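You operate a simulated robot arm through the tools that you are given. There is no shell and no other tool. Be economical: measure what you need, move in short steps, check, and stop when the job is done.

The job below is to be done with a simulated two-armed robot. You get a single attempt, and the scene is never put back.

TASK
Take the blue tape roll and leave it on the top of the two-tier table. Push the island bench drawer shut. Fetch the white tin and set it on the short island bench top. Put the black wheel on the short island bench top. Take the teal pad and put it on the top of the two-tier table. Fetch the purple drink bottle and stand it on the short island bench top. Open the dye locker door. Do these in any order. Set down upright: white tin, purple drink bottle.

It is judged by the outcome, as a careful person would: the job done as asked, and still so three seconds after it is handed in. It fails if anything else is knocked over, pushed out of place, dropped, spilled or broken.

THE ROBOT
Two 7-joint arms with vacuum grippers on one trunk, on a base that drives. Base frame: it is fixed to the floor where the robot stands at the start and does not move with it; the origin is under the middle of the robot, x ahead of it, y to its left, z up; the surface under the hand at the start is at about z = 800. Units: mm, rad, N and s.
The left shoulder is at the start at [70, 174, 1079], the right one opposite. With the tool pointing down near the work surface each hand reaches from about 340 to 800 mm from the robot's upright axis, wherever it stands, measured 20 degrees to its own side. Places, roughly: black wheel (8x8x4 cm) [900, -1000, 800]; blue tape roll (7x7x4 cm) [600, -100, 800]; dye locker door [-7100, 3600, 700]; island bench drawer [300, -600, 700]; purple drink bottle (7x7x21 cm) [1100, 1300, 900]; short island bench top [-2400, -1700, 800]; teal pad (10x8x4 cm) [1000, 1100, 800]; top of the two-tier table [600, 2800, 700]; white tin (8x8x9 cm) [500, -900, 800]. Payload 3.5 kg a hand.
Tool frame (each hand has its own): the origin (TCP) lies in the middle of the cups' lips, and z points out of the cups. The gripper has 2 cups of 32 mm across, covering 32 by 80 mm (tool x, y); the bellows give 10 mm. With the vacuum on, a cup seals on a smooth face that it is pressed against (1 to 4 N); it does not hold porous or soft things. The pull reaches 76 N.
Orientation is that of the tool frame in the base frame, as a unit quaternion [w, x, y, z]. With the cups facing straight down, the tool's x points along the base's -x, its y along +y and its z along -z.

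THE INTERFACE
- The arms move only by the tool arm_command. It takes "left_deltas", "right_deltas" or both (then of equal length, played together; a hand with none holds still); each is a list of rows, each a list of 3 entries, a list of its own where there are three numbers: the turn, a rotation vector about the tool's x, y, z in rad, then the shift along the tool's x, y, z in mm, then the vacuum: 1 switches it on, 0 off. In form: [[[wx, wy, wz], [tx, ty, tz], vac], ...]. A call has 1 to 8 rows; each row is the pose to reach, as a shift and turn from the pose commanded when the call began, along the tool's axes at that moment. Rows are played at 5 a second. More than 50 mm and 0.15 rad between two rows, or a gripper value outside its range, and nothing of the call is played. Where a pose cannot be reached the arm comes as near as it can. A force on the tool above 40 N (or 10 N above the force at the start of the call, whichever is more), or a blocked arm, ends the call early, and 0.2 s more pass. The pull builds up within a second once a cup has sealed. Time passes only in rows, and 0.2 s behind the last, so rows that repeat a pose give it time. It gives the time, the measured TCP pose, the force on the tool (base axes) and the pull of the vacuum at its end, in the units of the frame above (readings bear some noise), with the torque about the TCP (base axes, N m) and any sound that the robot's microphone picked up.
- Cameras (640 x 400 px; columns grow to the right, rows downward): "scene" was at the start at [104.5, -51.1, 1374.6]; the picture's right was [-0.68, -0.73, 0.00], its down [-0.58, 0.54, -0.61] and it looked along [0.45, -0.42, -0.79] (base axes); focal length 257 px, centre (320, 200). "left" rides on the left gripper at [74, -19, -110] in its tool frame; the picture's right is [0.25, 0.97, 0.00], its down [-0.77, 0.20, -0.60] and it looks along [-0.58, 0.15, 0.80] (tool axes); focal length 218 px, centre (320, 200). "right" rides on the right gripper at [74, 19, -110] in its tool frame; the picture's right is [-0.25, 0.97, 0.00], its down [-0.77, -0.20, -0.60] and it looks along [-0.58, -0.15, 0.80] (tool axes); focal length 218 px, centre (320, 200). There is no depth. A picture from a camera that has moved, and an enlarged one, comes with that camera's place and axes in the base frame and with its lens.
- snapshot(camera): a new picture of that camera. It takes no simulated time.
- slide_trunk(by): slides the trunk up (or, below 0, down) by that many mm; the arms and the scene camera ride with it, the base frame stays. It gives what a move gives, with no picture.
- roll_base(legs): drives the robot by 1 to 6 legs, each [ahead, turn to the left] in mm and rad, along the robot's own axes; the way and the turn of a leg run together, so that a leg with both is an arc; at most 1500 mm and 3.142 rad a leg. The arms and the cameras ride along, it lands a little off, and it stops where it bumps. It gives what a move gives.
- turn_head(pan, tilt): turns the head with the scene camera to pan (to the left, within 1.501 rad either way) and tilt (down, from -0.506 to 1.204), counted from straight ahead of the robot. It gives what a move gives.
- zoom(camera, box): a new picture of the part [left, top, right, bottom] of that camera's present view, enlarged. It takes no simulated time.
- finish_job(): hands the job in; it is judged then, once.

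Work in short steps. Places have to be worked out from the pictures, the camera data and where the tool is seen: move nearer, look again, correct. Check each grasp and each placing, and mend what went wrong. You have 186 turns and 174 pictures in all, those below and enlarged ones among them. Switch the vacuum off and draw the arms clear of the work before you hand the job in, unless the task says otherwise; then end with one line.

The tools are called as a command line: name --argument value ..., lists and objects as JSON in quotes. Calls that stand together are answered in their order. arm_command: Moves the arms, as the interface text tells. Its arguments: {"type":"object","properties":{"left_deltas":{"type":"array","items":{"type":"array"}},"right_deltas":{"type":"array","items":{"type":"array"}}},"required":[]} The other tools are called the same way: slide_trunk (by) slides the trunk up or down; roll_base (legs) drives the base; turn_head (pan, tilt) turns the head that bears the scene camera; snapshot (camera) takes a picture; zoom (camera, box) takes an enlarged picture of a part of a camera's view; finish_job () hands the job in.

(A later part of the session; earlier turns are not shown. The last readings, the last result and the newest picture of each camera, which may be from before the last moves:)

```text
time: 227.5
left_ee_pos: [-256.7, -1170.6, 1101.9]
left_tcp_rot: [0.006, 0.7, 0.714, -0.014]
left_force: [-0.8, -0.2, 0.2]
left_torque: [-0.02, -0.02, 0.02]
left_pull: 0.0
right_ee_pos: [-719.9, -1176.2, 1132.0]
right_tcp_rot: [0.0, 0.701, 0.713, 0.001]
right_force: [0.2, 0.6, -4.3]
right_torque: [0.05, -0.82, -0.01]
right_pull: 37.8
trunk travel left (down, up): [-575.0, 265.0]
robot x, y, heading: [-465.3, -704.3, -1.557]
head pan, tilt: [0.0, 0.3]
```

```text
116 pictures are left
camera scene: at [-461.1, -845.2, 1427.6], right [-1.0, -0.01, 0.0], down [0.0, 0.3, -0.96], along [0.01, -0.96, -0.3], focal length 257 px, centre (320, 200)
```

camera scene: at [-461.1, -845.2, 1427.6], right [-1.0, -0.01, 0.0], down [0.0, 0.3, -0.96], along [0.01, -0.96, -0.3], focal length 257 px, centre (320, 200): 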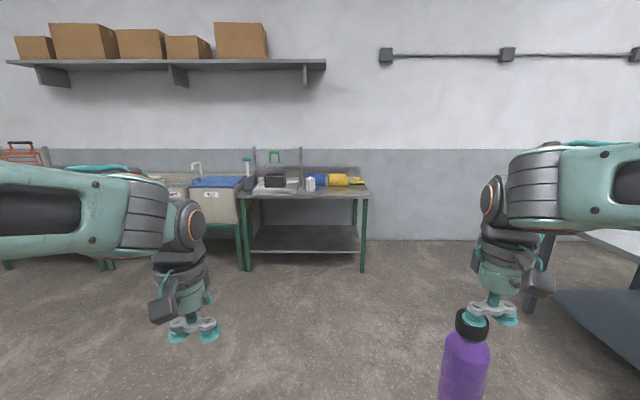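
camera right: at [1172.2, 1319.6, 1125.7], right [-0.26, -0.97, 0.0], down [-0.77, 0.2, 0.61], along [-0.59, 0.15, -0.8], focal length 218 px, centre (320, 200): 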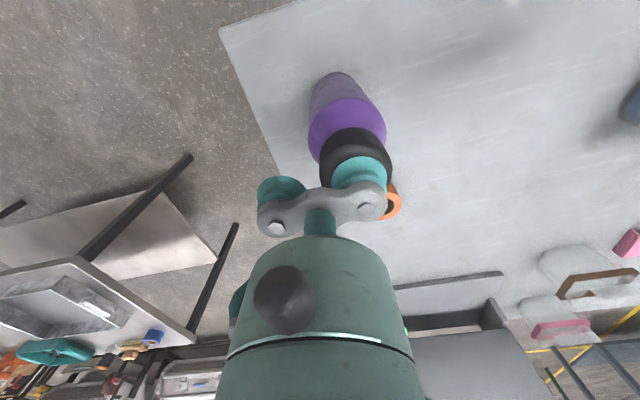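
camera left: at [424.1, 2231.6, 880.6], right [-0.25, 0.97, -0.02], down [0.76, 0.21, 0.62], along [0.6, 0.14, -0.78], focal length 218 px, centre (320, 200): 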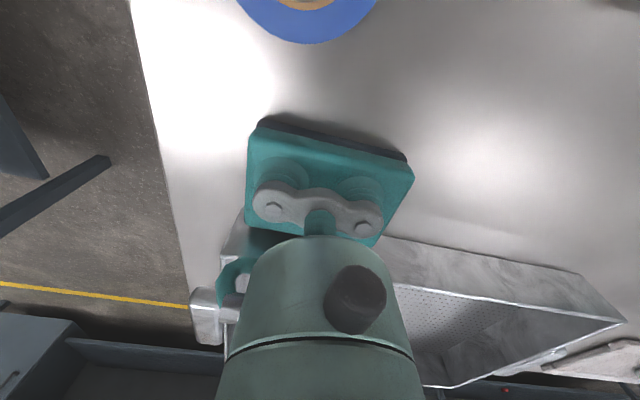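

The empty grey island bench has its near edge at x≈-1950, y from about -2450 to -950. I'll go to [-460,-1700], turn to face -x and approach.

roll_base --legs '[[1000, 0], [0, -1.571], [900, 0]]'

turn_head --pan 0.0 --tilt 0.6

snapshot --camera "scene"

```text
time: 240.9
left_ee_pos: [-1833.1, -1895.1, 1101.8]
left_tcp_rot: [-0.006, 1.0, 0.002, -0.014]
left_force: [-0.2, 0.4, 0.5]
left_torque: [0.02, -0.03, 0.0]
left_pull: 0.1
right_ee_pos: [-1832.6, -1432.5, 1132.2]
right_tcp_rot: [0.001, 1.0, 0.001, -0.001]
right_force: [-0.2, 0.0, -4.3]
right_torque: [-0.82, -0.02, -0.04]
right_pull: 37.6
trunk travel left (down, up): [-575.0, 265.0]
robot x, y, heading: [-1360.2, -1698.3, 3.138]
head pan, tilt: [0.0, 0.3]
```

```text
time: 241.7
left_ee_pos: [-1833.6, -1895.3, 1100.7]
left_tcp_rot: [-0.006, 1.0, 0.002, -0.014]
left_force: [0.6, 0.5, 0.3]
left_torque: [0.0, -0.02, 0.0]
left_pull: 0.0
right_ee_pos: [-1834.0, -1431.7, 1132.1]
right_tcp_rot: [0.001, 1.0, 0.0, 0.0]
right_force: [0.0, -0.4, -4.4]
right_torque: [-0.81, -0.03, -0.02]
right_pull: 37.9
trunk travel left (down, up): [-575.0, 265.0]
robot x, y, heading: [-1361.0, -1696.6, 3.136]
head pan, tilt: [0.0, 0.6]
```

```text
115 pictures are left
camera scene: at [-1500.9, -1696.9, 1400.2], right [0.0, 1.0, 0.0], down [0.56, 0.0, -0.83], along [-0.83, 0.0, -0.56], focal length 257 px, centre (320, 200)
```

scene: 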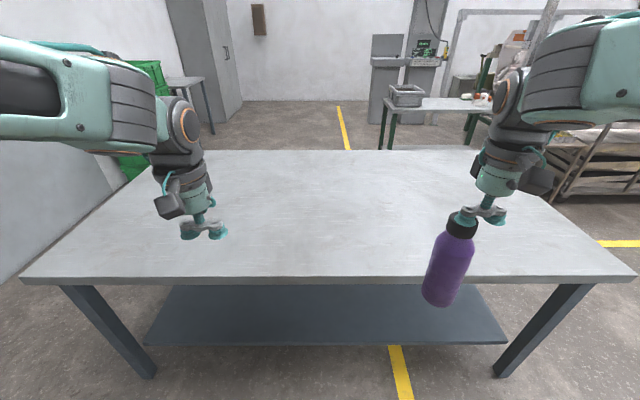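

Move forward 280 mm and extend the bottle hand over the bench, lowering to ~40 mm above.

roll_base --legs '[[280, 0]]'

arm_command --right_deltas '[[[0, 0, 0], [-30, 0, 10], 1], [[0, 0, 0], [-60, 0, 25], 1], [[0, 0, 0], [-80, 0, 50], 1], [[0, 0, 0], [-80, 0, 75], 1], [[0, 0, 0], [-80, 0, 90], 1]]'

snapshot --camera "scene"

```text
time: 243.7
left_ee_pos: [-2116.7, -1897.3, 1102.6]
left_tcp_rot: [-0.006, 1.0, 0.005, -0.015]
left_force: [-0.3, -0.8, -0.6]
left_torque: [-0.01, 0.0, 0.0]
left_pull: 0.1
right_ee_pos: [-2118.9, -1434.6, 1131.9]
right_tcp_rot: [0.001, 1.0, 0.004, 0.0]
right_force: [0.6, 0.0, -3.4]
right_torque: [-0.8, -0.06, 0.01]
right_pull: 37.2
trunk travel left (down, up): [-575.0, 265.0]
robot x, y, heading: [-1650.2, -1698.2, -3.143]
head pan, tilt: [0.0, 0.6]
```

```text
time: 244.9
left_ee_pos: [-2117.7, -1895.6, 1101.1]
left_tcp_rot: [-0.007, 1.0, 0.004, -0.014]
left_force: [0.0, 0.1, 0.5]
left_torque: [0.01, -0.01, 0.0]
left_pull: 0.0
right_ee_pos: [-2197.4, -1434.0, 1042.0]
right_tcp_rot: [0.001, 1.0, 0.003, 0.0]
right_force: [-0.5, 0.1, -4.5]
right_torque: [-0.81, -0.04, -0.02]
right_pull: 37.7
trunk travel left (down, up): [-575.0, 265.0]
robot x, y, heading: [-1647.4, -1700.6, -3.14]
head pan, tilt: [0.0, 0.6]
```

```text
114 pictures are left
camera scene: at [-1786.4, -1697.5, 1400.1], right [0.0, 1.0, 0.0], down [0.57, 0.0, -0.82], along [-0.82, 0.0, -0.57], focal length 257 px, centre (320, 200)
```

scene: 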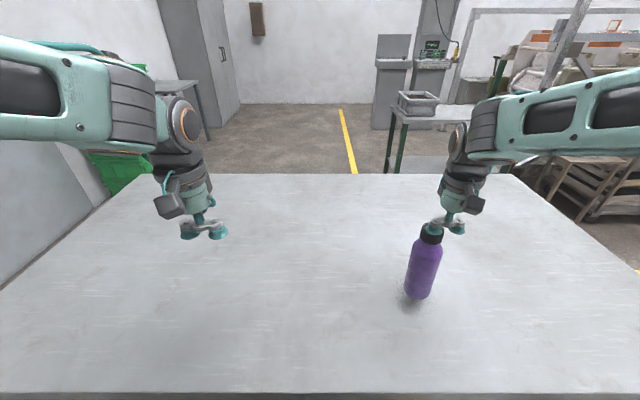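

Lower gently until contact.

arm_command --right_deltas '[[[0, 0, 0], [0, 0, 10], 1], [[0, 0, 0], [0, 0, 18], 1], [[0, 0, 0], [0, 0, 24], 1], [[0, 0, 0], [0, 0, 29], 1], [[0, 0, 0], [0, 0, 33], 1], [[0, 0, 0], [0, 0, 36], 1]]'

```text
time: 246.3
left_ee_pos: [-2115.5, -1897.7, 1102.7]
left_tcp_rot: [-0.006, 1.0, 0.003, -0.015]
left_force: [0.1, 0.3, 0.6]
left_torque: [0.0, -0.03, 0.03]
left_pull: 0.0
right_ee_pos: [-2196.5, -1435.8, 1010.6]
right_tcp_rot: [0.0, 1.0, 0.002, -0.004]
right_force: [0.6, 5.2, 27.3]
right_torque: [-1.27, -0.06, -0.01]
right_pull: 38.0
trunk travel left (down, up): [-575.0, 265.0]
robot x, y, heading: [-1642.7, -1694.1, -3.139]
head pan, tilt: [0.0, 0.6]
```

The bottle is standing (27 N contact). Ease off, release, rise.

arm_command --right_deltas '[[[0, 0, 0], [0, 0, -4], 1], [[0, 0, 0], [0, 0, -4], 0], [[0, 0, 0], [0, 0, -4], 0], [[0, 0, 0], [0, 0, -4], 0], [[0, 0, 0], [0, 0, -4], 0], [[0, 0, 0], [0, 0, -12], 0], [[0, 0, 0], [0, 0, -40], 0], [[0, 0, 0], [0, 0, -85], 0]]'

snapshot --camera "scene"

```text
time: 248.1
left_ee_pos: [-2116.5, -1898.2, 1102.3]
left_tcp_rot: [-0.007, 1.0, 0.005, -0.015]
left_force: [1.0, -0.3, 0.2]
left_torque: [0.0, 0.0, -0.01]
left_pull: 0.0
right_ee_pos: [-2196.6, -1436.8, 1093.7]
right_tcp_rot: [-0.001, 1.0, 0.004, -0.001]
right_force: [1.3, -0.7, 0.0]
right_torque: [0.0, 0.0, -0.01]
right_pull: 0.1
trunk travel left (down, up): [-575.0, 265.0]
robot x, y, heading: [-1649.2, -1698.9, -3.139]
head pan, tilt: [0.0, 0.6]
```

```text
113 pictures are left
camera scene: at [-1784.1, -1698.3, 1400.3], right [0.0, 1.0, 0.0], down [0.56, 0.0, -0.83], along [-0.83, 0.0, -0.56], focal length 257 px, centre (320, 200)
```

scene: 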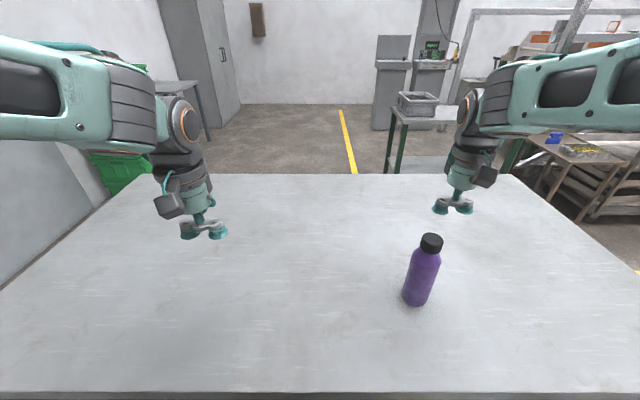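

The bottle stands upright. Now drive to the south end of the long bench for the tin and the wheel.

roll_base --legs '[[-500, 0], [0, 3.14], [1000, 0], [800, 0], [0, 1.571]]'

turn_head --pan 0.0 --tilt 0.6

snapshot --camera "scene"

snapshot --camera "left"

```text
time: 271.2
left_ee_pos: [435.2, -1083.2, 1101.0]
left_tcp_rot: [-0.015, 0.741, -0.672, -0.007]
left_force: [0.6, 0.6, -0.2]
left_torque: [0.0, 0.0, 0.0]
left_pull: 0.0
right_ee_pos: [888.5, -960.7, 1093.2]
right_tcp_rot: [0.0, 0.74, -0.673, -0.002]
right_force: [-0.3, 0.6, -0.1]
right_torque: [0.01, 0.0, 0.02]
right_pull: 0.1
trunk travel left (down, up): [-575.0, 265.0]
robot x, y, heading: [679.3, -1535.3, 1.664]
head pan, tilt: [0.0, 0.6]
```

```text
time: 271.8
left_ee_pos: [436.0, -1083.3, 1101.0]
left_tcp_rot: [-0.015, 0.741, -0.671, -0.006]
left_force: [0.0, -0.2, -1.0]
left_torque: [0.0, 0.0, 0.02]
left_pull: 0.1
right_ee_pos: [887.4, -961.9, 1092.5]
right_tcp_rot: [0.0, 0.74, -0.672, -0.001]
right_force: [0.4, -0.1, -0.2]
right_torque: [-0.02, 0.02, 0.0]
right_pull: 0.1
trunk travel left (down, up): [-575.0, 265.0]
robot x, y, heading: [677.5, -1535.5, 1.664]
head pan, tilt: [0.0, 0.6]
```

```text
112 pictures are left
camera scene: at [663.4, -1396.0, 1400.2], right [1.0, 0.09, 0.0], down [0.05, -0.56, -0.82], along [-0.08, 0.82, -0.57], focal length 257 px, centre (320, 200)
```

scene: 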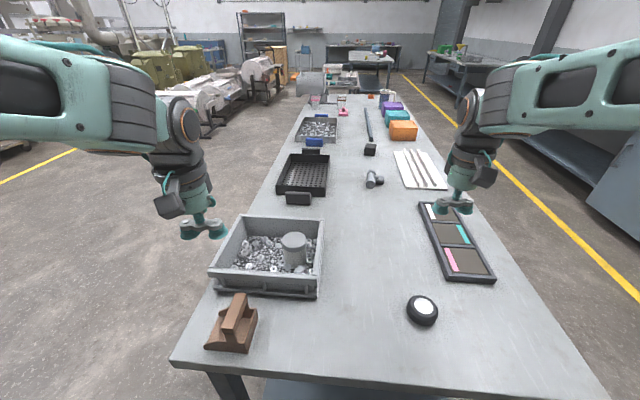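

```text
111 pictures are left
camera left: at [460.9, -1157.9, 1210.6], right [-0.94, -0.35, -0.02], down [-0.28, 0.73, 0.62], along [-0.2, 0.59, -0.78], focal length 218 px, centre (320, 200)
```

left: 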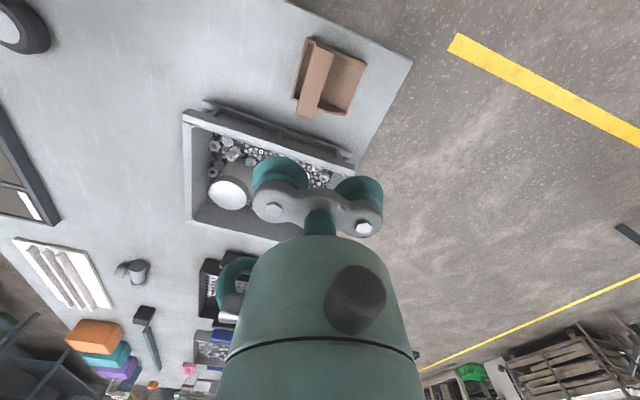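

The tin stands in the tray with its lid at about [540, -877, 898]; the wheel is near [~870, -1000]. I'll bring the left hand above the tin so its inner cup is over the lid, correcting a small tool tilt.

arm_command --left_deltas '[[[-0.012, 0.03, 0], [-40, -20, 0], 0], [[-0.012, 0.03, 0], [-80, -40, 0], 0], [[-0.012, 0.03, 0], [-120, -60, 15], 0], [[-0.012, 0.03, 0], [-155, -80, 40], 0], [[-0.012, 0.03, 0], [-185, -98, 70], 0], [[-0.012, 0.03, 0], [-195, -98, 110], 0], [[-0.012, 0.03, 0], [-195, -98, 140], 0], [[-0.012, 0.03, 0], [-195, -98, 150], 0]]'

snapshot --camera "left"

zoom --camera "scene" --box '[180, 160, 380, 320]'

```text
time: 273.6
left_ee_pos: [515.0, -873.8, 957.6]
left_tcp_rot: [0.0, 0.741, -0.672, 0.0]
left_force: [0.6, 0.0, 0.1]
left_torque: [0.02, -0.01, 0.02]
left_pull: 0.1
right_ee_pos: [886.9, -961.8, 1093.2]
right_tcp_rot: [0.0, 0.74, -0.672, -0.001]
right_force: [-0.6, -0.9, -1.0]
right_torque: [0.02, 0.02, 0.02]
right_pull: 0.0
trunk travel left (down, up): [-575.0, 265.0]
robot x, y, heading: [672.3, -1537.0, 1.665]
head pan, tilt: [0.0, 0.6]
```

```text
110 pictures are left
camera left: at [542.5, -945.8, 1069.0], right [-0.94, -0.35, 0.0], down [-0.28, 0.75, 0.6], along [-0.21, 0.57, -0.8], focal length 218 px, centre (320, 200)
```

left: 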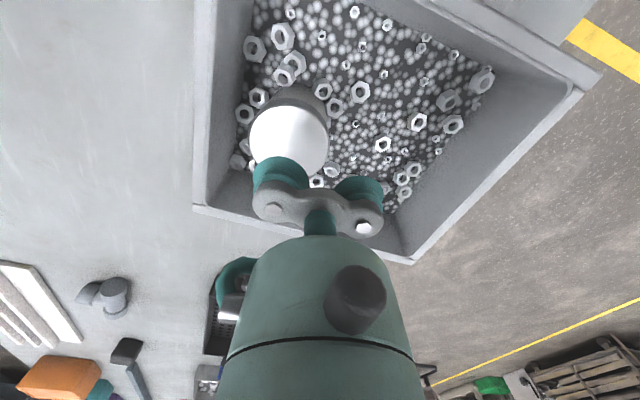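

```text
2.50 times, centred on (280, 240) of scene
camera zoom: at [663.5, -1395.9, 1400.2], right [1.0, 0.09, 0.0], down [0.05, -0.56, -0.82], along [-0.08, 0.82, -0.57], focal length 643 px, centre (420, 100)
```

zoom: 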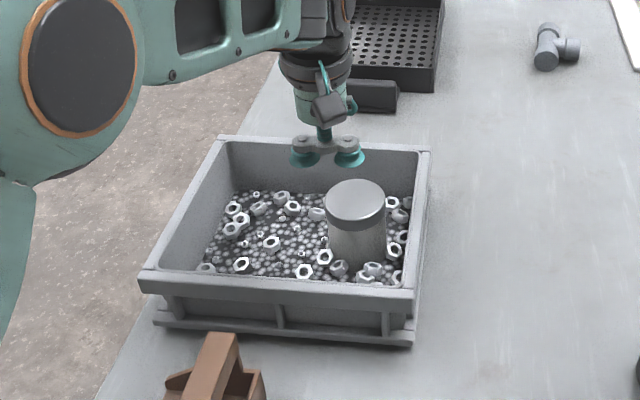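

The lid centre is about [541, -870, 889] and the inner cup is over it. Lower with vacuum on.

arm_command --left_deltas '[[[0, 0, 0], [-2, -2, 25], 1], [[0, 0, 0], [-2, -2, 45], 1], [[0, 0, 0], [-2, -2, 57], 1], [[0, 0, 0], [-2, -2, 63], 1], [[0, 0, 0], [-2, -2, 68], 1], [[0, 0, 0], [-2, -2, 72], 1], [[0, 0, 0], [-2, -2, 72], 1], [[0, 0, 0], [-2, -2, 72], 1]]'

```text
time: 275.4
left_ee_pos: [518.2, -873.3, 888.5]
left_tcp_rot: [-0.001, 0.741, -0.672, -0.001]
left_force: [-3.7, 9.8, 30.2]
left_torque: [0.16, -0.93, 0.18]
left_pull: 37.4
right_ee_pos: [888.1, -964.1, 1094.3]
right_tcp_rot: [0.0, 0.741, -0.672, -0.002]
right_force: [-0.3, -0.7, 0.8]
right_torque: [0.02, 0.01, 0.0]
right_pull: 0.0
trunk travel left (down, up): [-575.0, 265.0]
robot x, y, heading: [673.5, -1529.4, 1.666]
head pan, tilt: [0.0, 0.6]
```

Sealed (37 N). Lift straight up slowly.

arm_command --left_deltas '[[[0, 0, 0], [0, 0, -6], 1], [[0, 0, 0], [0, 0, -14], 1], [[0, 0, 0], [0, 0, -25], 1], [[0, 0, 0], [0, 0, -45], 1], [[0, 0, 0], [0, 0, -75], 1], [[0, 0, 0], [0, 0, -110], 1], [[0, 0, 0], [0, 0, -150], 1], [[0, 0, 0], [0, 0, -190], 1]]'

snapshot --camera "scene"

snapshot --camera "right"

```text
time: 277.2
left_ee_pos: [521.0, -873.6, 1077.7]
left_tcp_rot: [0.001, 0.741, -0.672, 0.001]
left_force: [0.3, 0.3, -2.5]
left_torque: [0.07, -0.65, 0.02]
left_pull: 37.9
right_ee_pos: [888.8, -960.8, 1093.8]
right_tcp_rot: [0.0, 0.74, -0.673, -0.001]
right_force: [-0.5, -0.6, -0.6]
right_torque: [0.01, 0.0, -0.02]
right_pull: 0.2
trunk travel left (down, up): [-575.0, 265.0]
robot x, y, heading: [678.3, -1533.0, 1.66]
head pan, tilt: [0.0, 0.6]
```

```text
108 pictures are left
camera scene: at [663.8, -1396.4, 1400.2], right [1.0, 0.09, 0.0], down [0.05, -0.56, -0.83], along [-0.08, 0.82, -0.56], focal length 257 px, centre (320, 200)
```

scene: 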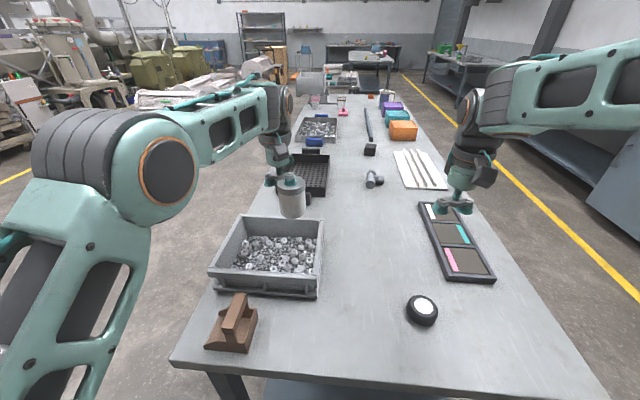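

```text
107 pictures are left
camera right: at [877.1, -1037.4, 1204.4], right [-0.99, 0.16, 0.0], down [0.13, 0.79, 0.6], along [0.09, 0.6, -0.8], focal length 218 px, centre (320, 200)
```

right: 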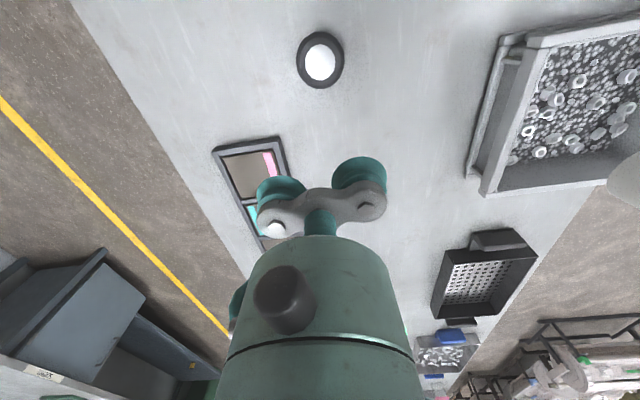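

Tin held. The wheel lies flat with a white hub at about [876, -1013]. Bring the right hand above it with its inner cup over the hub.

arm_command --right_deltas '[[[0, 0, 0], [25, -3, 20], 0], [[0, 0, 0], [51, -7, 45], 0], [[0, 0, 0], [51, -7, 90], 0], [[0, 0, 0], [51, -7, 135], 0], [[0, 0, 0], [51, -7, 175], 0], [[0, 0, 0], [51, -7, 200], 0], [[0, 0, 0], [51, -7, 200], 0]]'

snapshot --camera "right"

zoom --camera "scene" --box '[340, 220, 500, 340]'

```text
time: 278.8
left_ee_pos: [520.4, -872.5, 1076.8]
left_tcp_rot: [0.0, 0.741, -0.672, 0.0]
left_force: [-0.3, 0.4, -3.0]
left_torque: [0.07, -0.62, -0.01]
left_pull: 38.1
right_ee_pos: [899.9, -1011.8, 892.6]
right_tcp_rot: [0.0, 0.74, -0.673, -0.001]
right_force: [-0.3, -0.3, -0.3]
right_torque: [0.05, -0.01, 0.01]
right_pull: 0.1
trunk travel left (down, up): [-575.0, 265.0]
robot x, y, heading: [674.8, -1536.1, 1.66]
head pan, tilt: [0.0, 0.6]
```

```text
106 pictures are left
camera right: at [888.9, -1087.1, 1003.9], right [-0.99, 0.16, 0.0], down [0.13, 0.79, 0.6], along [0.09, 0.6, -0.8], focal length 218 px, centre (320, 200)
```

right: 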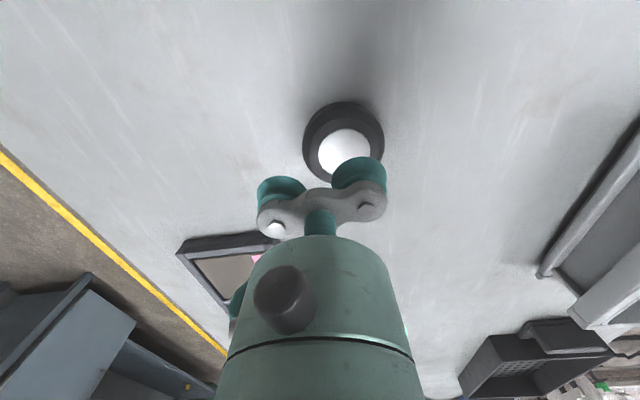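

```text
3.33 times, centred on (420, 280) of scene
camera zoom: at [663.5, -1396.5, 1400.3], right [1.0, 0.09, 0.0], down [0.05, -0.56, -0.83], along [-0.08, 0.82, -0.56], focal length 857 px, centre (-13, -67)
```

zoom: 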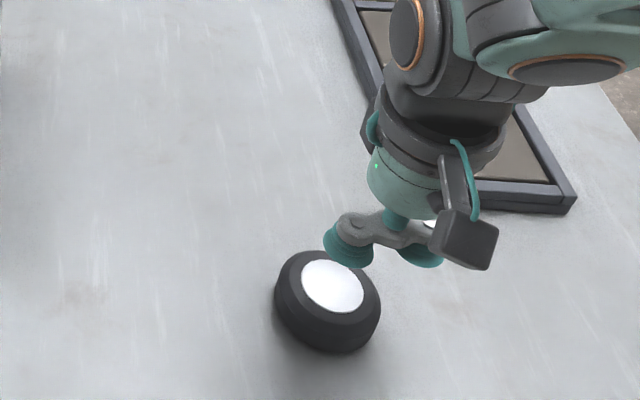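

Adjust by a few mm and lower with vacuum on.

arm_command --right_deltas '[[[0, 0, 0], [-4, -3, 20], 1], [[0, 0, 0], [-4, -3, 36], 1], [[0, 0, 0], [-4, -3, 46], 1], [[0, 0, 0], [-4, -3, 52], 1], [[0, 0, 0], [-4, -3, 57], 1], [[0, 0, 0], [-4, -3, 60], 1], [[0, 0, 0], [-4, -3, 60], 1], [[0, 0, 0], [-4, -3, 60], 1]]'

```text
time: 280.6
left_ee_pos: [520.6, -872.7, 1078.6]
left_tcp_rot: [0.0, 0.741, -0.672, 0.0]
left_force: [-0.2, -0.1, -2.8]
left_torque: [0.07, -0.53, -0.01]
left_pull: 37.5
right_ee_pos: [903.1, -1006.6, 835.4]
right_tcp_rot: [-0.002, 0.74, -0.673, -0.001]
right_force: [6.3, 9.6, 24.8]
right_torque: [-0.08, 0.95, -0.18]
right_pull: 37.7
trunk travel left (down, up): [-575.0, 265.0]
robot x, y, heading: [676.3, -1535.0, 1.662]
head pan, tilt: [0.0, 0.6]
```

Wheel sealed. Lift it and bring both hands in a bit.

arm_command --right_deltas '[[[0, 0, 0], [0, 0, -15], 1], [[0, 0, 0], [0, 0, -50], 1], [[0, 0, 0], [0, 0, -95], 1], [[0, 0, 0], [0, 0, -140], 1], [[0, 0, 0], [0, 0, -185], 1], [[0, 0, 0], [0, 0, -225], 1], [[0, 0, 0], [0, 0, -245], 1]]' --left_deltas '[[[0, 0, 0], [20, 0, -5], 1], [[0, 0, 0], [40, 0, -10], 1], [[0, 0, 0], [65, 0, -15], 1], [[0, 0, 0], [90, 0, -20], 1], [[0, 0, 0], [115, 0, -20], 1], [[0, 0, 0], [140, 0, -20], 1], [[0, 0, 0], [150, 0, -20], 1]]'

snapshot --camera "scene"

```text
time: 282.2
left_ee_pos: [533.2, -1022.5, 1096.7]
left_tcp_rot: [0.0, 0.741, -0.672, 0.0]
left_force: [0.8, -0.4, -2.6]
left_torque: [0.05, -0.59, 0.03]
left_pull: 38.2
right_ee_pos: [900.6, -1007.3, 1077.9]
right_tcp_rot: [0.001, 0.741, -0.672, 0.0]
right_force: [-0.2, 0.3, -2.0]
right_torque: [-0.06, 0.53, 0.01]
right_pull: 37.6
trunk travel left (down, up): [-575.0, 265.0]
robot x, y, heading: [676.9, -1530.1, 1.659]
head pan, tilt: [0.0, 0.6]
```

```text
104 pictures are left
camera scene: at [663.3, -1395.9, 1400.2], right [1.0, 0.09, 0.0], down [0.05, -0.56, -0.82], along [-0.08, 0.82, -0.57], focal length 257 px, centre (320, 200)
```

scene: 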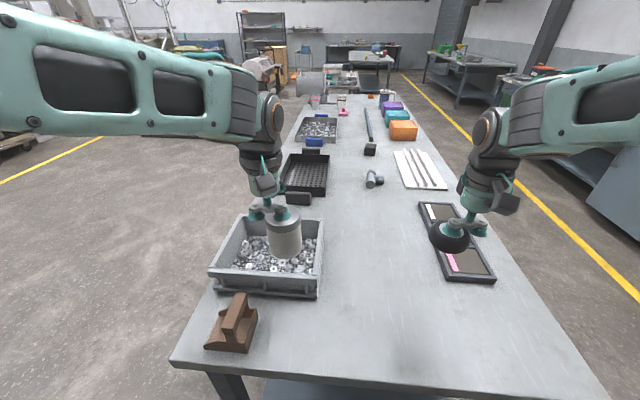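

Both held. Back away, turn to -x and drive to the island bench along y≈-1850.

roll_base --legs '[[-320, 0], [0, 1.483], [1100, 0], [1000, 0]]'

snapshot --camera "scene"

```text
time: 298.0
left_ee_pos: [-1910.4, -2048.7, 1095.9]
left_tcp_rot: [0.0, 1.0, 0.025, 0.001]
left_force: [-0.4, 0.8, -2.6]
left_torque: [0.57, 0.07, 0.03]
left_pull: 38.0
right_ee_pos: [-1907.1, -1682.0, 1076.5]
right_tcp_rot: [0.001, 1.0, 0.025, 0.001]
right_force: [0.0, 0.7, -1.4]
right_torque: [-0.47, -0.01, 0.01]
right_pull: 37.7
trunk travel left (down, up): [-575.0, 265.0]
robot x, y, heading: [-1390.0, -1928.1, -3.096]
head pan, tilt: [0.0, 0.6]
```

```text
103 pictures are left
camera scene: at [-1530.6, -1935.3, 1400.2], right [-0.05, 1.0, 0.0], down [0.56, 0.03, -0.82], along [-0.82, -0.04, -0.57], focal length 257 px, centre (320, 200)
```

scene: 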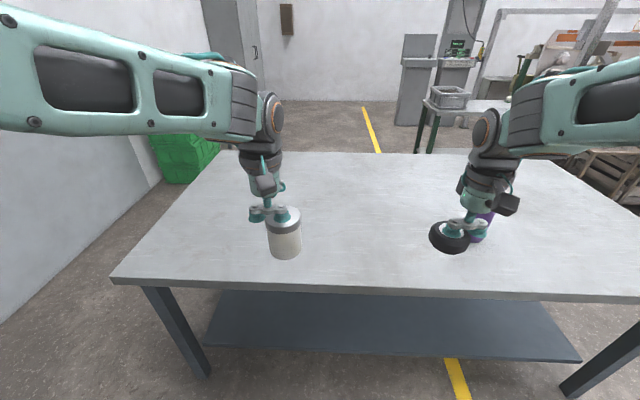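

Advance 200 mm with a heading correction, then lower both hands partway.

roll_base --legs '[[0, -0.045], [200, 0]]'

arm_command --left_deltas '[[[0, 0, 0], [0, 0, 30], 1], [[0, 0, 0], [0, 0, 65], 1], [[0, 0, 0], [0, 0, 100], 1], [[0, 0, 0], [0, 0, 135], 1], [[0, 0, 0], [0, 0, 155], 1], [[0, 0, 0], [0, 0, 165], 1]]' --right_deltas '[[[0, 0, 0], [0, 0, 35], 1], [[0, 0, 0], [0, 0, 75], 1], [[0, 0, 0], [0, 0, 115], 1], [[0, 0, 0], [0, 0, 155], 1], [[0, 0, 0], [0, 0, 190], 1], [[0, 0, 0], [0, 0, 205], 1]]'

snapshot --camera "scene"

```text
time: 300.0
left_ee_pos: [-2115.9, -2026.7, 1096.3]
left_tcp_rot: [0.0, 1.0, 0.003, 0.001]
left_force: [-0.4, 0.9, -1.3]
left_torque: [0.59, -0.01, 0.01]
left_pull: 38.3
right_ee_pos: [-2095.6, -1659.4, 1078.1]
right_tcp_rot: [0.001, 1.0, 0.003, 0.001]
right_force: [-0.4, -0.7, -1.9]
right_torque: [-0.51, -0.01, 0.03]
right_pull: 38.4
trunk travel left (down, up): [-575.0, 265.0]
robot x, y, heading: [-1591.9, -1929.1, -3.14]
head pan, tilt: [0.0, 0.6]
```

```text
time: 301.4
left_ee_pos: [-2115.6, -2025.1, 932.2]
left_tcp_rot: [0.001, 1.0, 0.004, 0.001]
left_force: [0.1, -0.5, -2.6]
left_torque: [0.6, 0.01, 0.01]
left_pull: 37.9
right_ee_pos: [-2095.4, -1659.9, 873.1]
right_tcp_rot: [0.001, 1.0, 0.004, 0.0]
right_force: [1.0, 0.3, -2.1]
right_torque: [-0.53, -0.01, 0.01]
right_pull: 37.9
trunk travel left (down, up): [-575.0, 265.0]
robot x, y, heading: [-1589.4, -1924.7, -3.143]
head pan, tilt: [0.0, 0.6]
```

```text
102 pictures are left
camera scene: at [-1731.6, -1929.3, 1400.2], right [0.0, 1.0, 0.0], down [0.57, 0.0, -0.82], along [-0.82, 0.0, -0.57], focal length 257 px, centre (320, 200)
```

scene: 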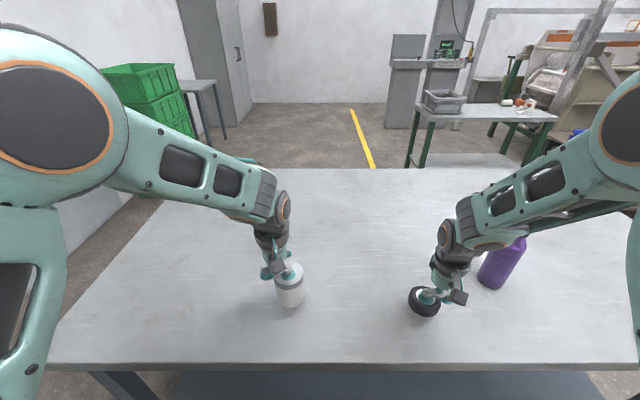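

Lower the wheel and tin to contact, each in small steps.

arm_command --right_deltas '[[[0, 0, 0], [0, 0, 12], 1], [[0, 0, 0], [0, 0, 20], 1], [[0, 0, 0], [0, 0, 26], 1], [[0, 0, 0], [0, 0, 30], 1], [[0, 0, 0], [0, 0, 33], 1], [[0, 0, 0], [0, 0, 36], 1]]'

arm_command --left_deltas '[[[0, 0, 0], [0, 0, 12], 1], [[0, 0, 0], [0, 0, 20], 1], [[0, 0, 0], [0, 0, 26], 1], [[0, 0, 0], [0, 0, 31], 1], [[0, 0, 0], [0, 0, 35], 1], [[0, 0, 0], [0, 0, 38], 1]]'

```text
time: 302.8
left_ee_pos: [-2114.4, -2025.6, 932.1]
left_tcp_rot: [0.0, 1.0, 0.004, 0.0]
left_force: [-0.5, -0.3, -2.0]
left_torque: [0.61, -0.01, 0.04]
left_pull: 38.2
right_ee_pos: [-2095.8, -1660.8, 835.1]
right_tcp_rot: [0.0, 1.0, 0.004, -0.001]
right_force: [0.7, 0.1, -1.6]
right_torque: [-0.55, 0.02, -0.01]
right_pull: 38.0
trunk travel left (down, up): [-575.0, 265.0]
robot x, y, heading: [-1591.0, -1928.0, -3.143]
head pan, tilt: [0.0, 0.6]
```

```text
time: 304.2
left_ee_pos: [-2114.9, -2026.5, 892.6]
left_tcp_rot: [0.0, 1.0, 0.004, 0.001]
left_force: [-0.7, 0.2, -3.3]
left_torque: [0.62, -0.01, 0.02]
left_pull: 37.5
right_ee_pos: [-2096.9, -1659.2, 837.2]
right_tcp_rot: [0.001, 1.0, 0.002, 0.0]
right_force: [0.0, 0.4, -2.1]
right_torque: [-0.52, 0.0, 0.0]
right_pull: 37.5
trunk travel left (down, up): [-575.0, 265.0]
robot x, y, heading: [-1593.2, -1929.9, -3.142]
head pan, tilt: [0.0, 0.6]
```

No contact yet; continue in small steps.

arm_command --right_deltas '[[[0, 0, 0], [0, 0, 3], 1], [[0, 0, 0], [0, 0, 6], 1], [[0, 0, 0], [0, 0, 8], 1], [[0, 0, 0], [0, 0, 10], 1]]' --left_deltas '[[[0, 0, 0], [0, 0, 3], 1], [[0, 0, 0], [0, 0, 6], 1], [[0, 0, 0], [0, 0, 8], 1], [[0, 0, 0], [0, 0, 10], 1]]'

zoom --camera "scene" --box '[220, 200, 520, 380]'

```text
time: 305.2
left_ee_pos: [-2113.4, -2026.2, 886.2]
left_tcp_rot: [-0.001, 1.0, 0.005, -0.003]
left_force: [-2.3, -3.6, 28.4]
left_torque: [1.03, -0.12, 0.09]
left_pull: 37.3
right_ee_pos: [-2096.9, -1659.7, 828.5]
right_tcp_rot: [0.0, 1.0, 0.003, -0.004]
right_force: [-15.3, 6.0, 28.1]
right_torque: [-0.96, -0.2, -0.18]
right_pull: 38.0
trunk travel left (down, up): [-575.0, 265.0]
robot x, y, heading: [-1592.6, -1931.1, -3.145]
head pan, tilt: [0.0, 0.6]
```

```text
2.13 times, centred on (370, 290) of scene
camera zoom: at [-1727.3, -1930.4, 1401.1], right [0.0, 1.0, 0.0], down [0.56, 0.0, -0.83], along [-0.83, 0.0, -0.56], focal length 548 px, centre (213, 8)
```

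zoom: 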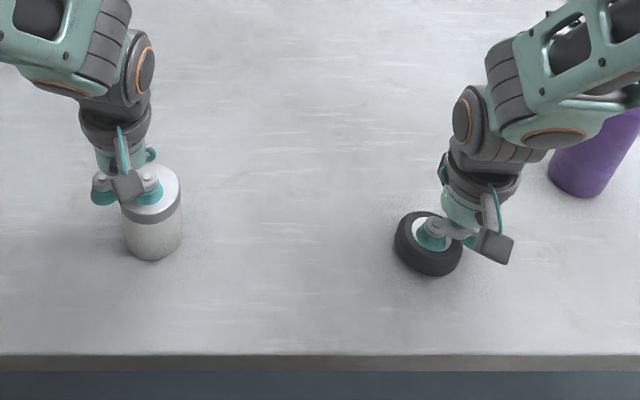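

Both rest on the bench. Ease off, release both and rise.

arm_command --right_deltas '[[[0, 0, 0], [0, 0, -4], 1], [[0, 0, 0], [0, 0, -4], 0], [[0, 0, 0], [0, 0, -4], 0], [[0, 0, 0], [0, 0, -4], 0], [[0, 0, 0], [0, 0, -4], 0], [[0, 0, 0], [0, 0, -14], 0], [[0, 0, 0], [0, 0, -50], 0], [[0, 0, 0], [0, 0, -95], 0]]' --left_deltas '[[[0, 0, 0], [0, 0, -4], 1], [[0, 0, 0], [0, 0, -4], 0], [[0, 0, 0], [0, 0, -4], 0], [[0, 0, 0], [0, 0, -4], 0], [[0, 0, 0], [0, 0, -4], 0], [[0, 0, 0], [0, 0, -14], 0], [[0, 0, 0], [0, 0, -50], 0], [[0, 0, 0], [0, 0, -95], 0]]'

snapshot --camera "scene"

```text
time: 307.0
left_ee_pos: [-2111.7, -2025.7, 980.3]
left_tcp_rot: [0.0, 1.0, 0.003, 0.0]
left_force: [-0.3, 0.3, -0.8]
left_torque: [0.01, 0.04, -0.01]
left_pull: 0.0
right_ee_pos: [-2094.0, -1659.5, 923.1]
right_tcp_rot: [0.001, 1.0, 0.004, -0.002]
right_force: [0.1, -0.4, -0.7]
right_torque: [0.04, 0.02, -0.02]
right_pull: 0.1
trunk travel left (down, up): [-575.0, 265.0]
robot x, y, heading: [-1591.1, -1928.6, -3.142]
head pan, tilt: [0.0, 0.6]
```

```text
100 pictures are left
camera scene: at [-1728.5, -1929.8, 1400.4], right [0.0, 1.0, 0.0], down [0.56, 0.0, -0.83], along [-0.83, 0.0, -0.56], focal length 257 px, centre (320, 200)
```

scene: 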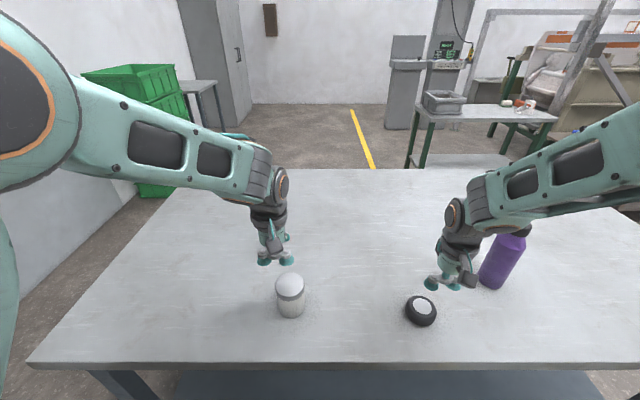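

All three stand on the island bench. Raise hands, back off and scout for the dye locker toward [-7100, 3600].

arm_command --right_deltas '[[[0, 0, 0], [10, 10, -40], 0], [[0, 0, 0], [20, 25, -80], 0], [[0, 0, 0], [35, 40, -120], 0], [[0, 0, 0], [50, 60, -150], 0], [[0, 0, 0], [60, 80, -170], 0]]' --left_deltas '[[[0, 0, 0], [10, 0, -40], 0], [[0, 0, 0], [20, 0, -80], 0], [[0, 0, 0], [35, 0, -110], 0], [[0, 0, 0], [50, 0, -120], 0], [[0, 0, 0], [60, 0, -120], 0]]'

roll_base --legs '[[-500, 0], [0, -1.1]]'

turn_head --pan 0.0 --tilt 0.2

snapshot --camera "scene"

```text
time: 308.2
left_ee_pos: [-2055.9, -2025.4, 1097.8]
left_tcp_rot: [0.001, 1.0, 0.004, 0.0]
left_force: [-0.8, 0.7, -0.5]
left_torque: [-0.01, 0.03, 0.01]
left_pull: 0.0
right_ee_pos: [-2035.2, -1737.7, 1092.3]
right_tcp_rot: [0.001, 1.0, 0.002, 0.0]
right_force: [-0.5, 0.5, -0.2]
right_torque: [-0.02, 0.01, -0.03]
right_pull: 0.0
trunk travel left (down, up): [-575.0, 265.0]
robot x, y, heading: [-1589.9, -1932.0, -3.14]
head pan, tilt: [0.0, 0.6]
```

```text
time: 313.9
left_ee_pos: [-1389.9, -1560.2, 1098.3]
left_tcp_rot: [0.0, 0.856, -0.517, 0.001]
left_force: [0.5, 0.3, 0.1]
left_torque: [0.01, 0.01, 0.02]
left_pull: 0.0
right_ee_pos: [-1124.1, -1446.5, 1092.1]
right_tcp_rot: [0.0, 0.855, -0.518, -0.001]
right_force: [-1.1, 0.9, 0.3]
right_torque: [-0.02, 0.02, 0.03]
right_pull: 0.0
trunk travel left (down, up): [-575.0, 265.0]
robot x, y, heading: [-1088.6, -1928.4, 2.048]
head pan, tilt: [0.0, 0.6]
```

```text
time: 314.8
left_ee_pos: [-1388.6, -1560.5, 1098.2]
left_tcp_rot: [0.0, 0.856, -0.517, -0.001]
left_force: [-0.2, 0.4, -0.3]
left_torque: [0.01, 0.01, 0.01]
left_pull: 0.2
right_ee_pos: [-1124.3, -1446.6, 1093.9]
right_tcp_rot: [0.0, 0.856, -0.518, -0.002]
right_force: [0.0, -0.3, -0.4]
right_torque: [0.01, 0.01, -0.02]
right_pull: 0.1
trunk travel left (down, up): [-575.0, 265.0]
robot x, y, heading: [-1089.0, -1927.4, 2.044]
head pan, tilt: [0.0, 0.201]
```

```text
99 pictures are left
camera scene: at [-1157.0, -1800.7, 1436.9], right [0.89, 0.46, 0.0], down [0.09, -0.18, -0.98], along [-0.45, 0.87, -0.2], focal length 257 px, centre (320, 200)
```

scene: 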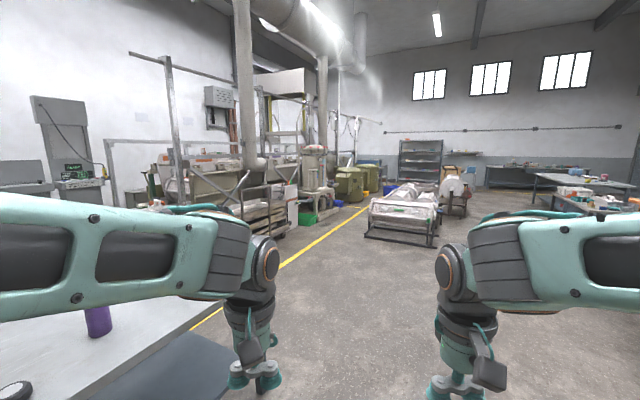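

zoom --camera "scene" --box '[120, 120, 440, 290]'

turn_head --pan 0.75 --tilt 0.25

snapshot --camera "scene"

```text
2.00 times, centred on (280, 205) of scene
camera zoom: at [-1157.0, -1800.7, 1436.9], right [0.89, 0.46, 0.0], down [0.09, -0.18, -0.98], along [-0.45, 0.87, -0.2], focal length 514 px, centre (400, 190)
```

zoom: 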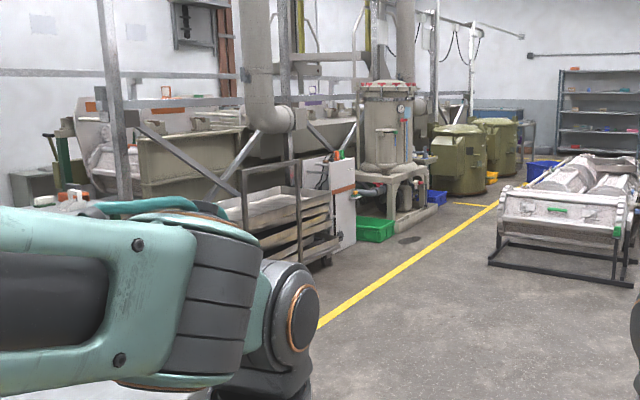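

```text
time: 315.9
left_ee_pos: [-1389.2, -1560.7, 1098.6]
left_tcp_rot: [0.0, 0.856, -0.517, 0.002]
left_force: [-0.3, -0.3, -0.1]
left_torque: [0.0, 0.03, 0.0]
left_pull: 0.1
right_ee_pos: [-1123.5, -1446.0, 1092.9]
right_tcp_rot: [0.0, 0.855, -0.518, -0.001]
right_force: [0.7, 0.3, 1.2]
right_torque: [0.02, 0.03, -0.01]
right_pull: 0.1
trunk travel left (down, up): [-575.0, 265.0]
robot x, y, heading: [-1090.0, -1929.3, 2.048]
head pan, tilt: [0.75, 0.25]
```

```text
97 pictures are left
camera scene: at [-1202.0, -1851.9, 1432.4], right [0.34, 0.94, 0.0], down [0.23, -0.08, -0.97], along [-0.91, 0.33, -0.25], focal length 257 px, centre (320, 200)
```

scene: 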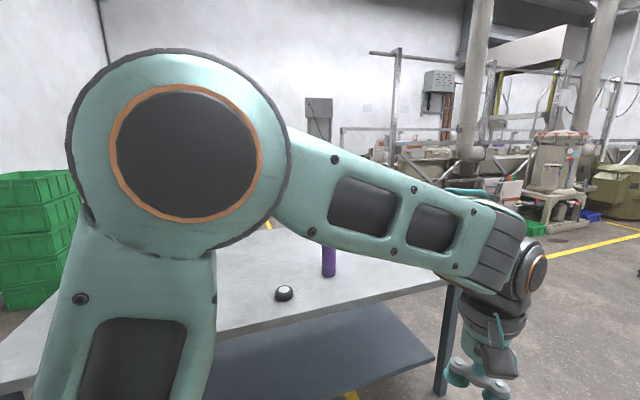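

A lane runs north at x≈-2750 (yellow line x≈-2925, drum racks from x≈-2350, y>2130). I'll move to about [-2600, 0] and look again.

roll_base --legs '[[0, -0.477], [1000, 0], [900, 0], [0, 1.571], [1450, 0]]'

turn_head --pan 0.0 --tilt 0.25

snapshot --camera "scene"

turn_head --pan -1.1 --tilt 0.25

snapshot --camera "scene"

```text
time: 337.6
left_ee_pos: [-3034.2, -144.7, 1098.0]
left_tcp_rot: [0.0, 1.0, 0.014, 0.001]
left_force: [-0.5, -0.8, -0.3]
left_torque: [0.03, -0.02, -0.01]
left_pull: 0.0
right_ee_pos: [-3019.2, 143.3, 1092.2]
right_tcp_rot: [0.001, 1.0, 0.014, -0.001]
right_force: [-0.4, -0.1, -0.6]
right_torque: [0.0, -0.03, 0.0]
right_pull: 0.0
trunk travel left (down, up): [-575.0, 265.0]
robot x, y, heading: [-2569.3, -36.6, -3.119]
head pan, tilt: [0.75, 0.25]
```

```text
time: 338.7
left_ee_pos: [-3033.6, -145.0, 1097.8]
left_tcp_rot: [0.0, 1.0, 0.014, 0.001]
left_force: [0.0, -0.8, -0.5]
left_torque: [0.0, 0.0, -0.02]
left_pull: 0.1
right_ee_pos: [-3019.4, 142.9, 1092.2]
right_tcp_rot: [0.001, 1.0, 0.014, -0.001]
right_force: [-0.6, -1.1, -0.2]
right_torque: [0.02, 0.0, 0.02]
right_pull: 0.1
trunk travel left (down, up): [-575.0, 265.0]
robot x, y, heading: [-2569.0, -38.7, -3.117]
head pan, tilt: [0.0, 0.25]
```

```text
96 pictures are left
camera scene: at [-2716.2, -40.7, 1432.4], right [-0.02, 1.0, 0.0], down [0.25, 0.01, -0.97], along [-0.97, -0.02, -0.25], focal length 257 px, centre (320, 200)
```

scene: 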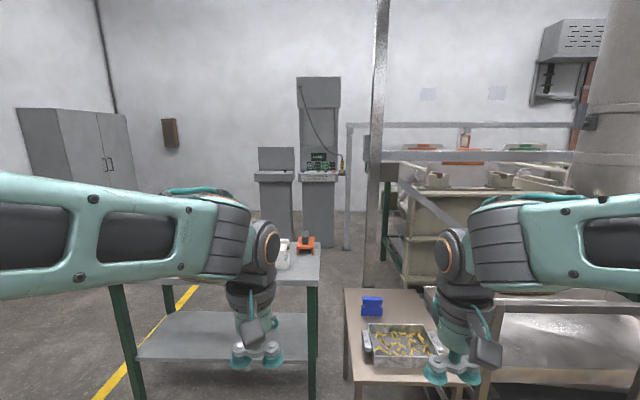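

```text
time: 340.0
left_ee_pos: [-3032.2, -144.7, 1098.0]
left_tcp_rot: [0.0, 1.0, 0.014, 0.0]
left_force: [-0.2, 0.1, -1.2]
left_torque: [0.01, 0.0, 0.01]
left_pull: 0.1
right_ee_pos: [-3018.7, 143.7, 1094.0]
right_tcp_rot: [0.0, 1.0, 0.014, -0.001]
right_force: [-0.4, -0.6, 0.4]
right_torque: [-0.01, -0.03, 0.0]
right_pull: 0.0
trunk travel left (down, up): [-575.0, 265.0]
robot x, y, heading: [-2569.6, -38.4, -3.119]
head pan, tilt: [-1.1, 0.25]
```

```text
95 pictures are left
camera scene: at [-2667.2, 43.7, 1432.4], right [0.88, 0.48, 0.0], down [0.12, -0.22, -0.97], along [-0.46, 0.85, -0.25], focal length 257 px, centre (320, 200)
```

scene: 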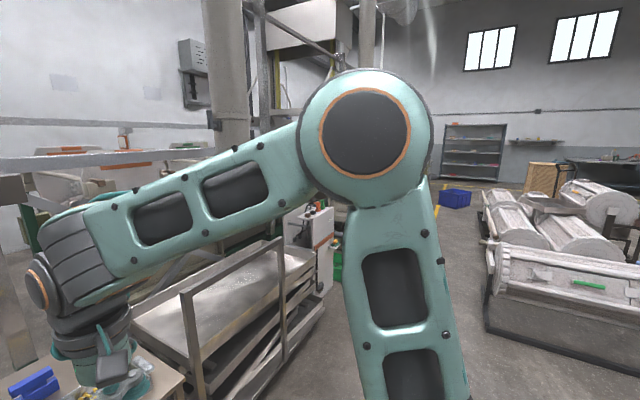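

Lane to the north is clear at x≈-2780. Turn north with slight left bias and advance.

roll_base --legs '[[0, -1.473], [1450, 0], [0, -0.12]]'

turn_head --pan 0.0 --tilt 0.25

snapshot --camera "scene"

```text
time: 351.4
left_ee_pos: [-2921.6, 1856.4, 1097.5]
left_tcp_rot: [0.001, 0.73, -0.684, 0.001]
left_force: [0.1, 0.1, -0.4]
left_torque: [0.02, 0.03, 0.0]
left_pull: 0.0
right_ee_pos: [-2632.4, 1852.2, 1091.4]
right_tcp_rot: [0.0, 0.729, -0.685, -0.001]
right_force: [-0.3, -0.3, -1.4]
right_torque: [0.0, 0.02, -0.03]
right_pull: 0.1
trunk travel left (down, up): [-575.0, 265.0]
robot x, y, heading: [-2800.4, 1394.8, 1.628]
head pan, tilt: [-1.1, 0.25]
```

```text
time: 352.7
left_ee_pos: [-2920.5, 1855.5, 1099.4]
left_tcp_rot: [0.001, 0.729, -0.684, 0.0]
left_force: [-0.1, -0.1, 0.9]
left_torque: [0.03, 0.03, -0.02]
left_pull: 0.0
right_ee_pos: [-2633.1, 1851.4, 1093.4]
right_tcp_rot: [0.0, 0.729, -0.685, -0.001]
right_force: [-0.3, 0.7, 0.1]
right_torque: [-0.03, 0.0, -0.03]
right_pull: 0.1
trunk travel left (down, up): [-575.0, 265.0]
robot x, y, heading: [-2798.3, 1403.3, 1.63]
head pan, tilt: [0.0, 0.25]
```

```text
94 pictures are left
camera scene: at [-2806.7, 1541.9, 1432.4], right [1.0, 0.06, 0.0], down [0.01, -0.25, -0.97], along [-0.06, 0.97, -0.25], focal length 257 px, centre (320, 200)
```

scene: 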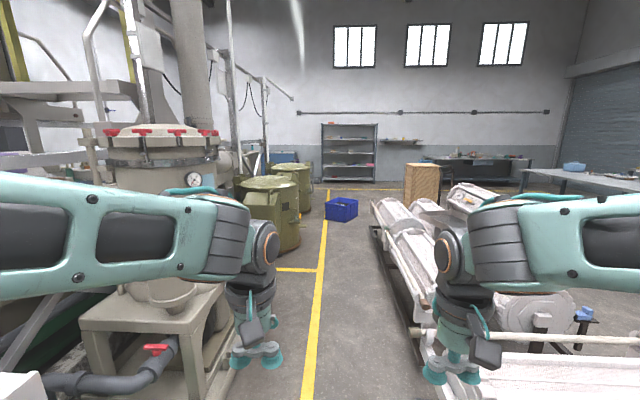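

The lane is open. Advance to y≈3650 and look west.

roll_base --legs '[[0, -0.06], [1150, 0], [1100, 0]]'

turn_head --pan 1.45 --tilt 0.25

snapshot --camera "scene"

turn_head --pan 0.5 --tilt 0.25

snapshot --camera "scene"

```text
time: 364.2
left_ee_pos: [-2884.1, 4114.5, 1097.2]
left_tcp_rot: [0.0, 0.709, -0.705, 0.001]
left_force: [-0.7, 0.4, -1.0]
left_torque: [0.01, 0.0, 0.02]
left_pull: 0.1
right_ee_pos: [-2595.8, 4093.4, 1092.9]
right_tcp_rot: [0.001, 0.709, -0.705, -0.001]
right_force: [-0.8, 0.3, 0.3]
right_torque: [-0.03, 0.0, -0.01]
right_pull: 0.1
trunk travel left (down, up): [-575.0, 265.0]
robot x, y, heading: [-2788.8, 3652.2, 1.568]
head pan, tilt: [0.0, 0.25]
```

```text
time: 365.8
left_ee_pos: [-2884.0, 4114.7, 1098.5]
left_tcp_rot: [0.0, 0.709, -0.705, 0.001]
left_force: [0.6, 0.0, 0.1]
left_torque: [-0.03, -0.01, 0.03]
left_pull: 0.1
right_ee_pos: [-2596.7, 4094.1, 1091.6]
right_tcp_rot: [0.0, 0.708, -0.706, -0.002]
right_force: [0.3, 0.0, -0.8]
right_torque: [-0.02, 0.0, 0.02]
right_pull: 0.1
trunk travel left (down, up): [-575.0, 265.0]
robot x, y, heading: [-2787.8, 3649.8, 1.569]
head pan, tilt: [1.45, 0.25]
```

```text
93 pictures are left
camera scene: at [-2881.0, 3712.2, 1432.4], right [0.12, 0.99, 0.0], down [0.25, -0.03, -0.97], along [-0.96, 0.12, -0.25], focal length 257 px, centre (320, 200)
```

scene: 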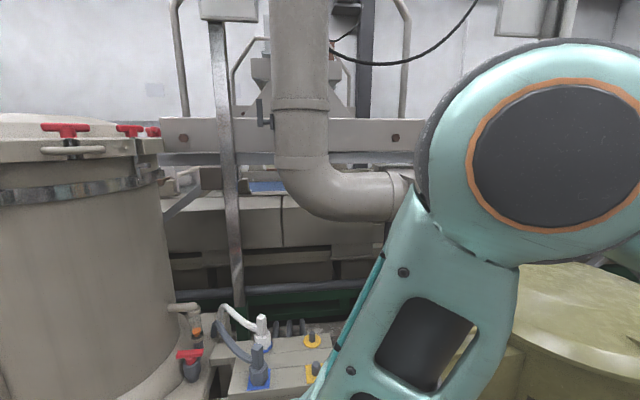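

```text
time: 367.0
left_ee_pos: [-2883.7, 4114.3, 1098.2]
left_tcp_rot: [0.0, 0.709, -0.705, 0.001]
left_force: [-0.8, -0.1, -0.7]
left_torque: [0.0, -0.01, -0.01]
left_pull: 0.0
right_ee_pos: [-2595.4, 4093.8, 1092.1]
right_tcp_rot: [0.0, 0.708, -0.707, -0.001]
right_force: [0.2, -0.3, 0.2]
right_torque: [0.03, -0.01, 0.01]
right_pull: 0.0
trunk travel left (down, up): [-575.0, 265.0]
robot x, y, heading: [-2785.9, 3648.2, 1.573]
head pan, tilt: [0.499, 0.25]
```

```text
92 pictures are left
camera scene: at [-2833.0, 3782.8, 1432.4], right [0.88, 0.48, 0.0], down [0.12, -0.22, -0.97], along [-0.46, 0.85, -0.25], focal length 257 px, centre (320, 200)
```

scene: 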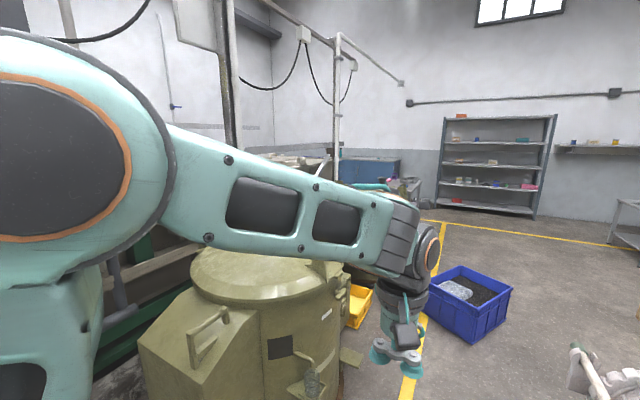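

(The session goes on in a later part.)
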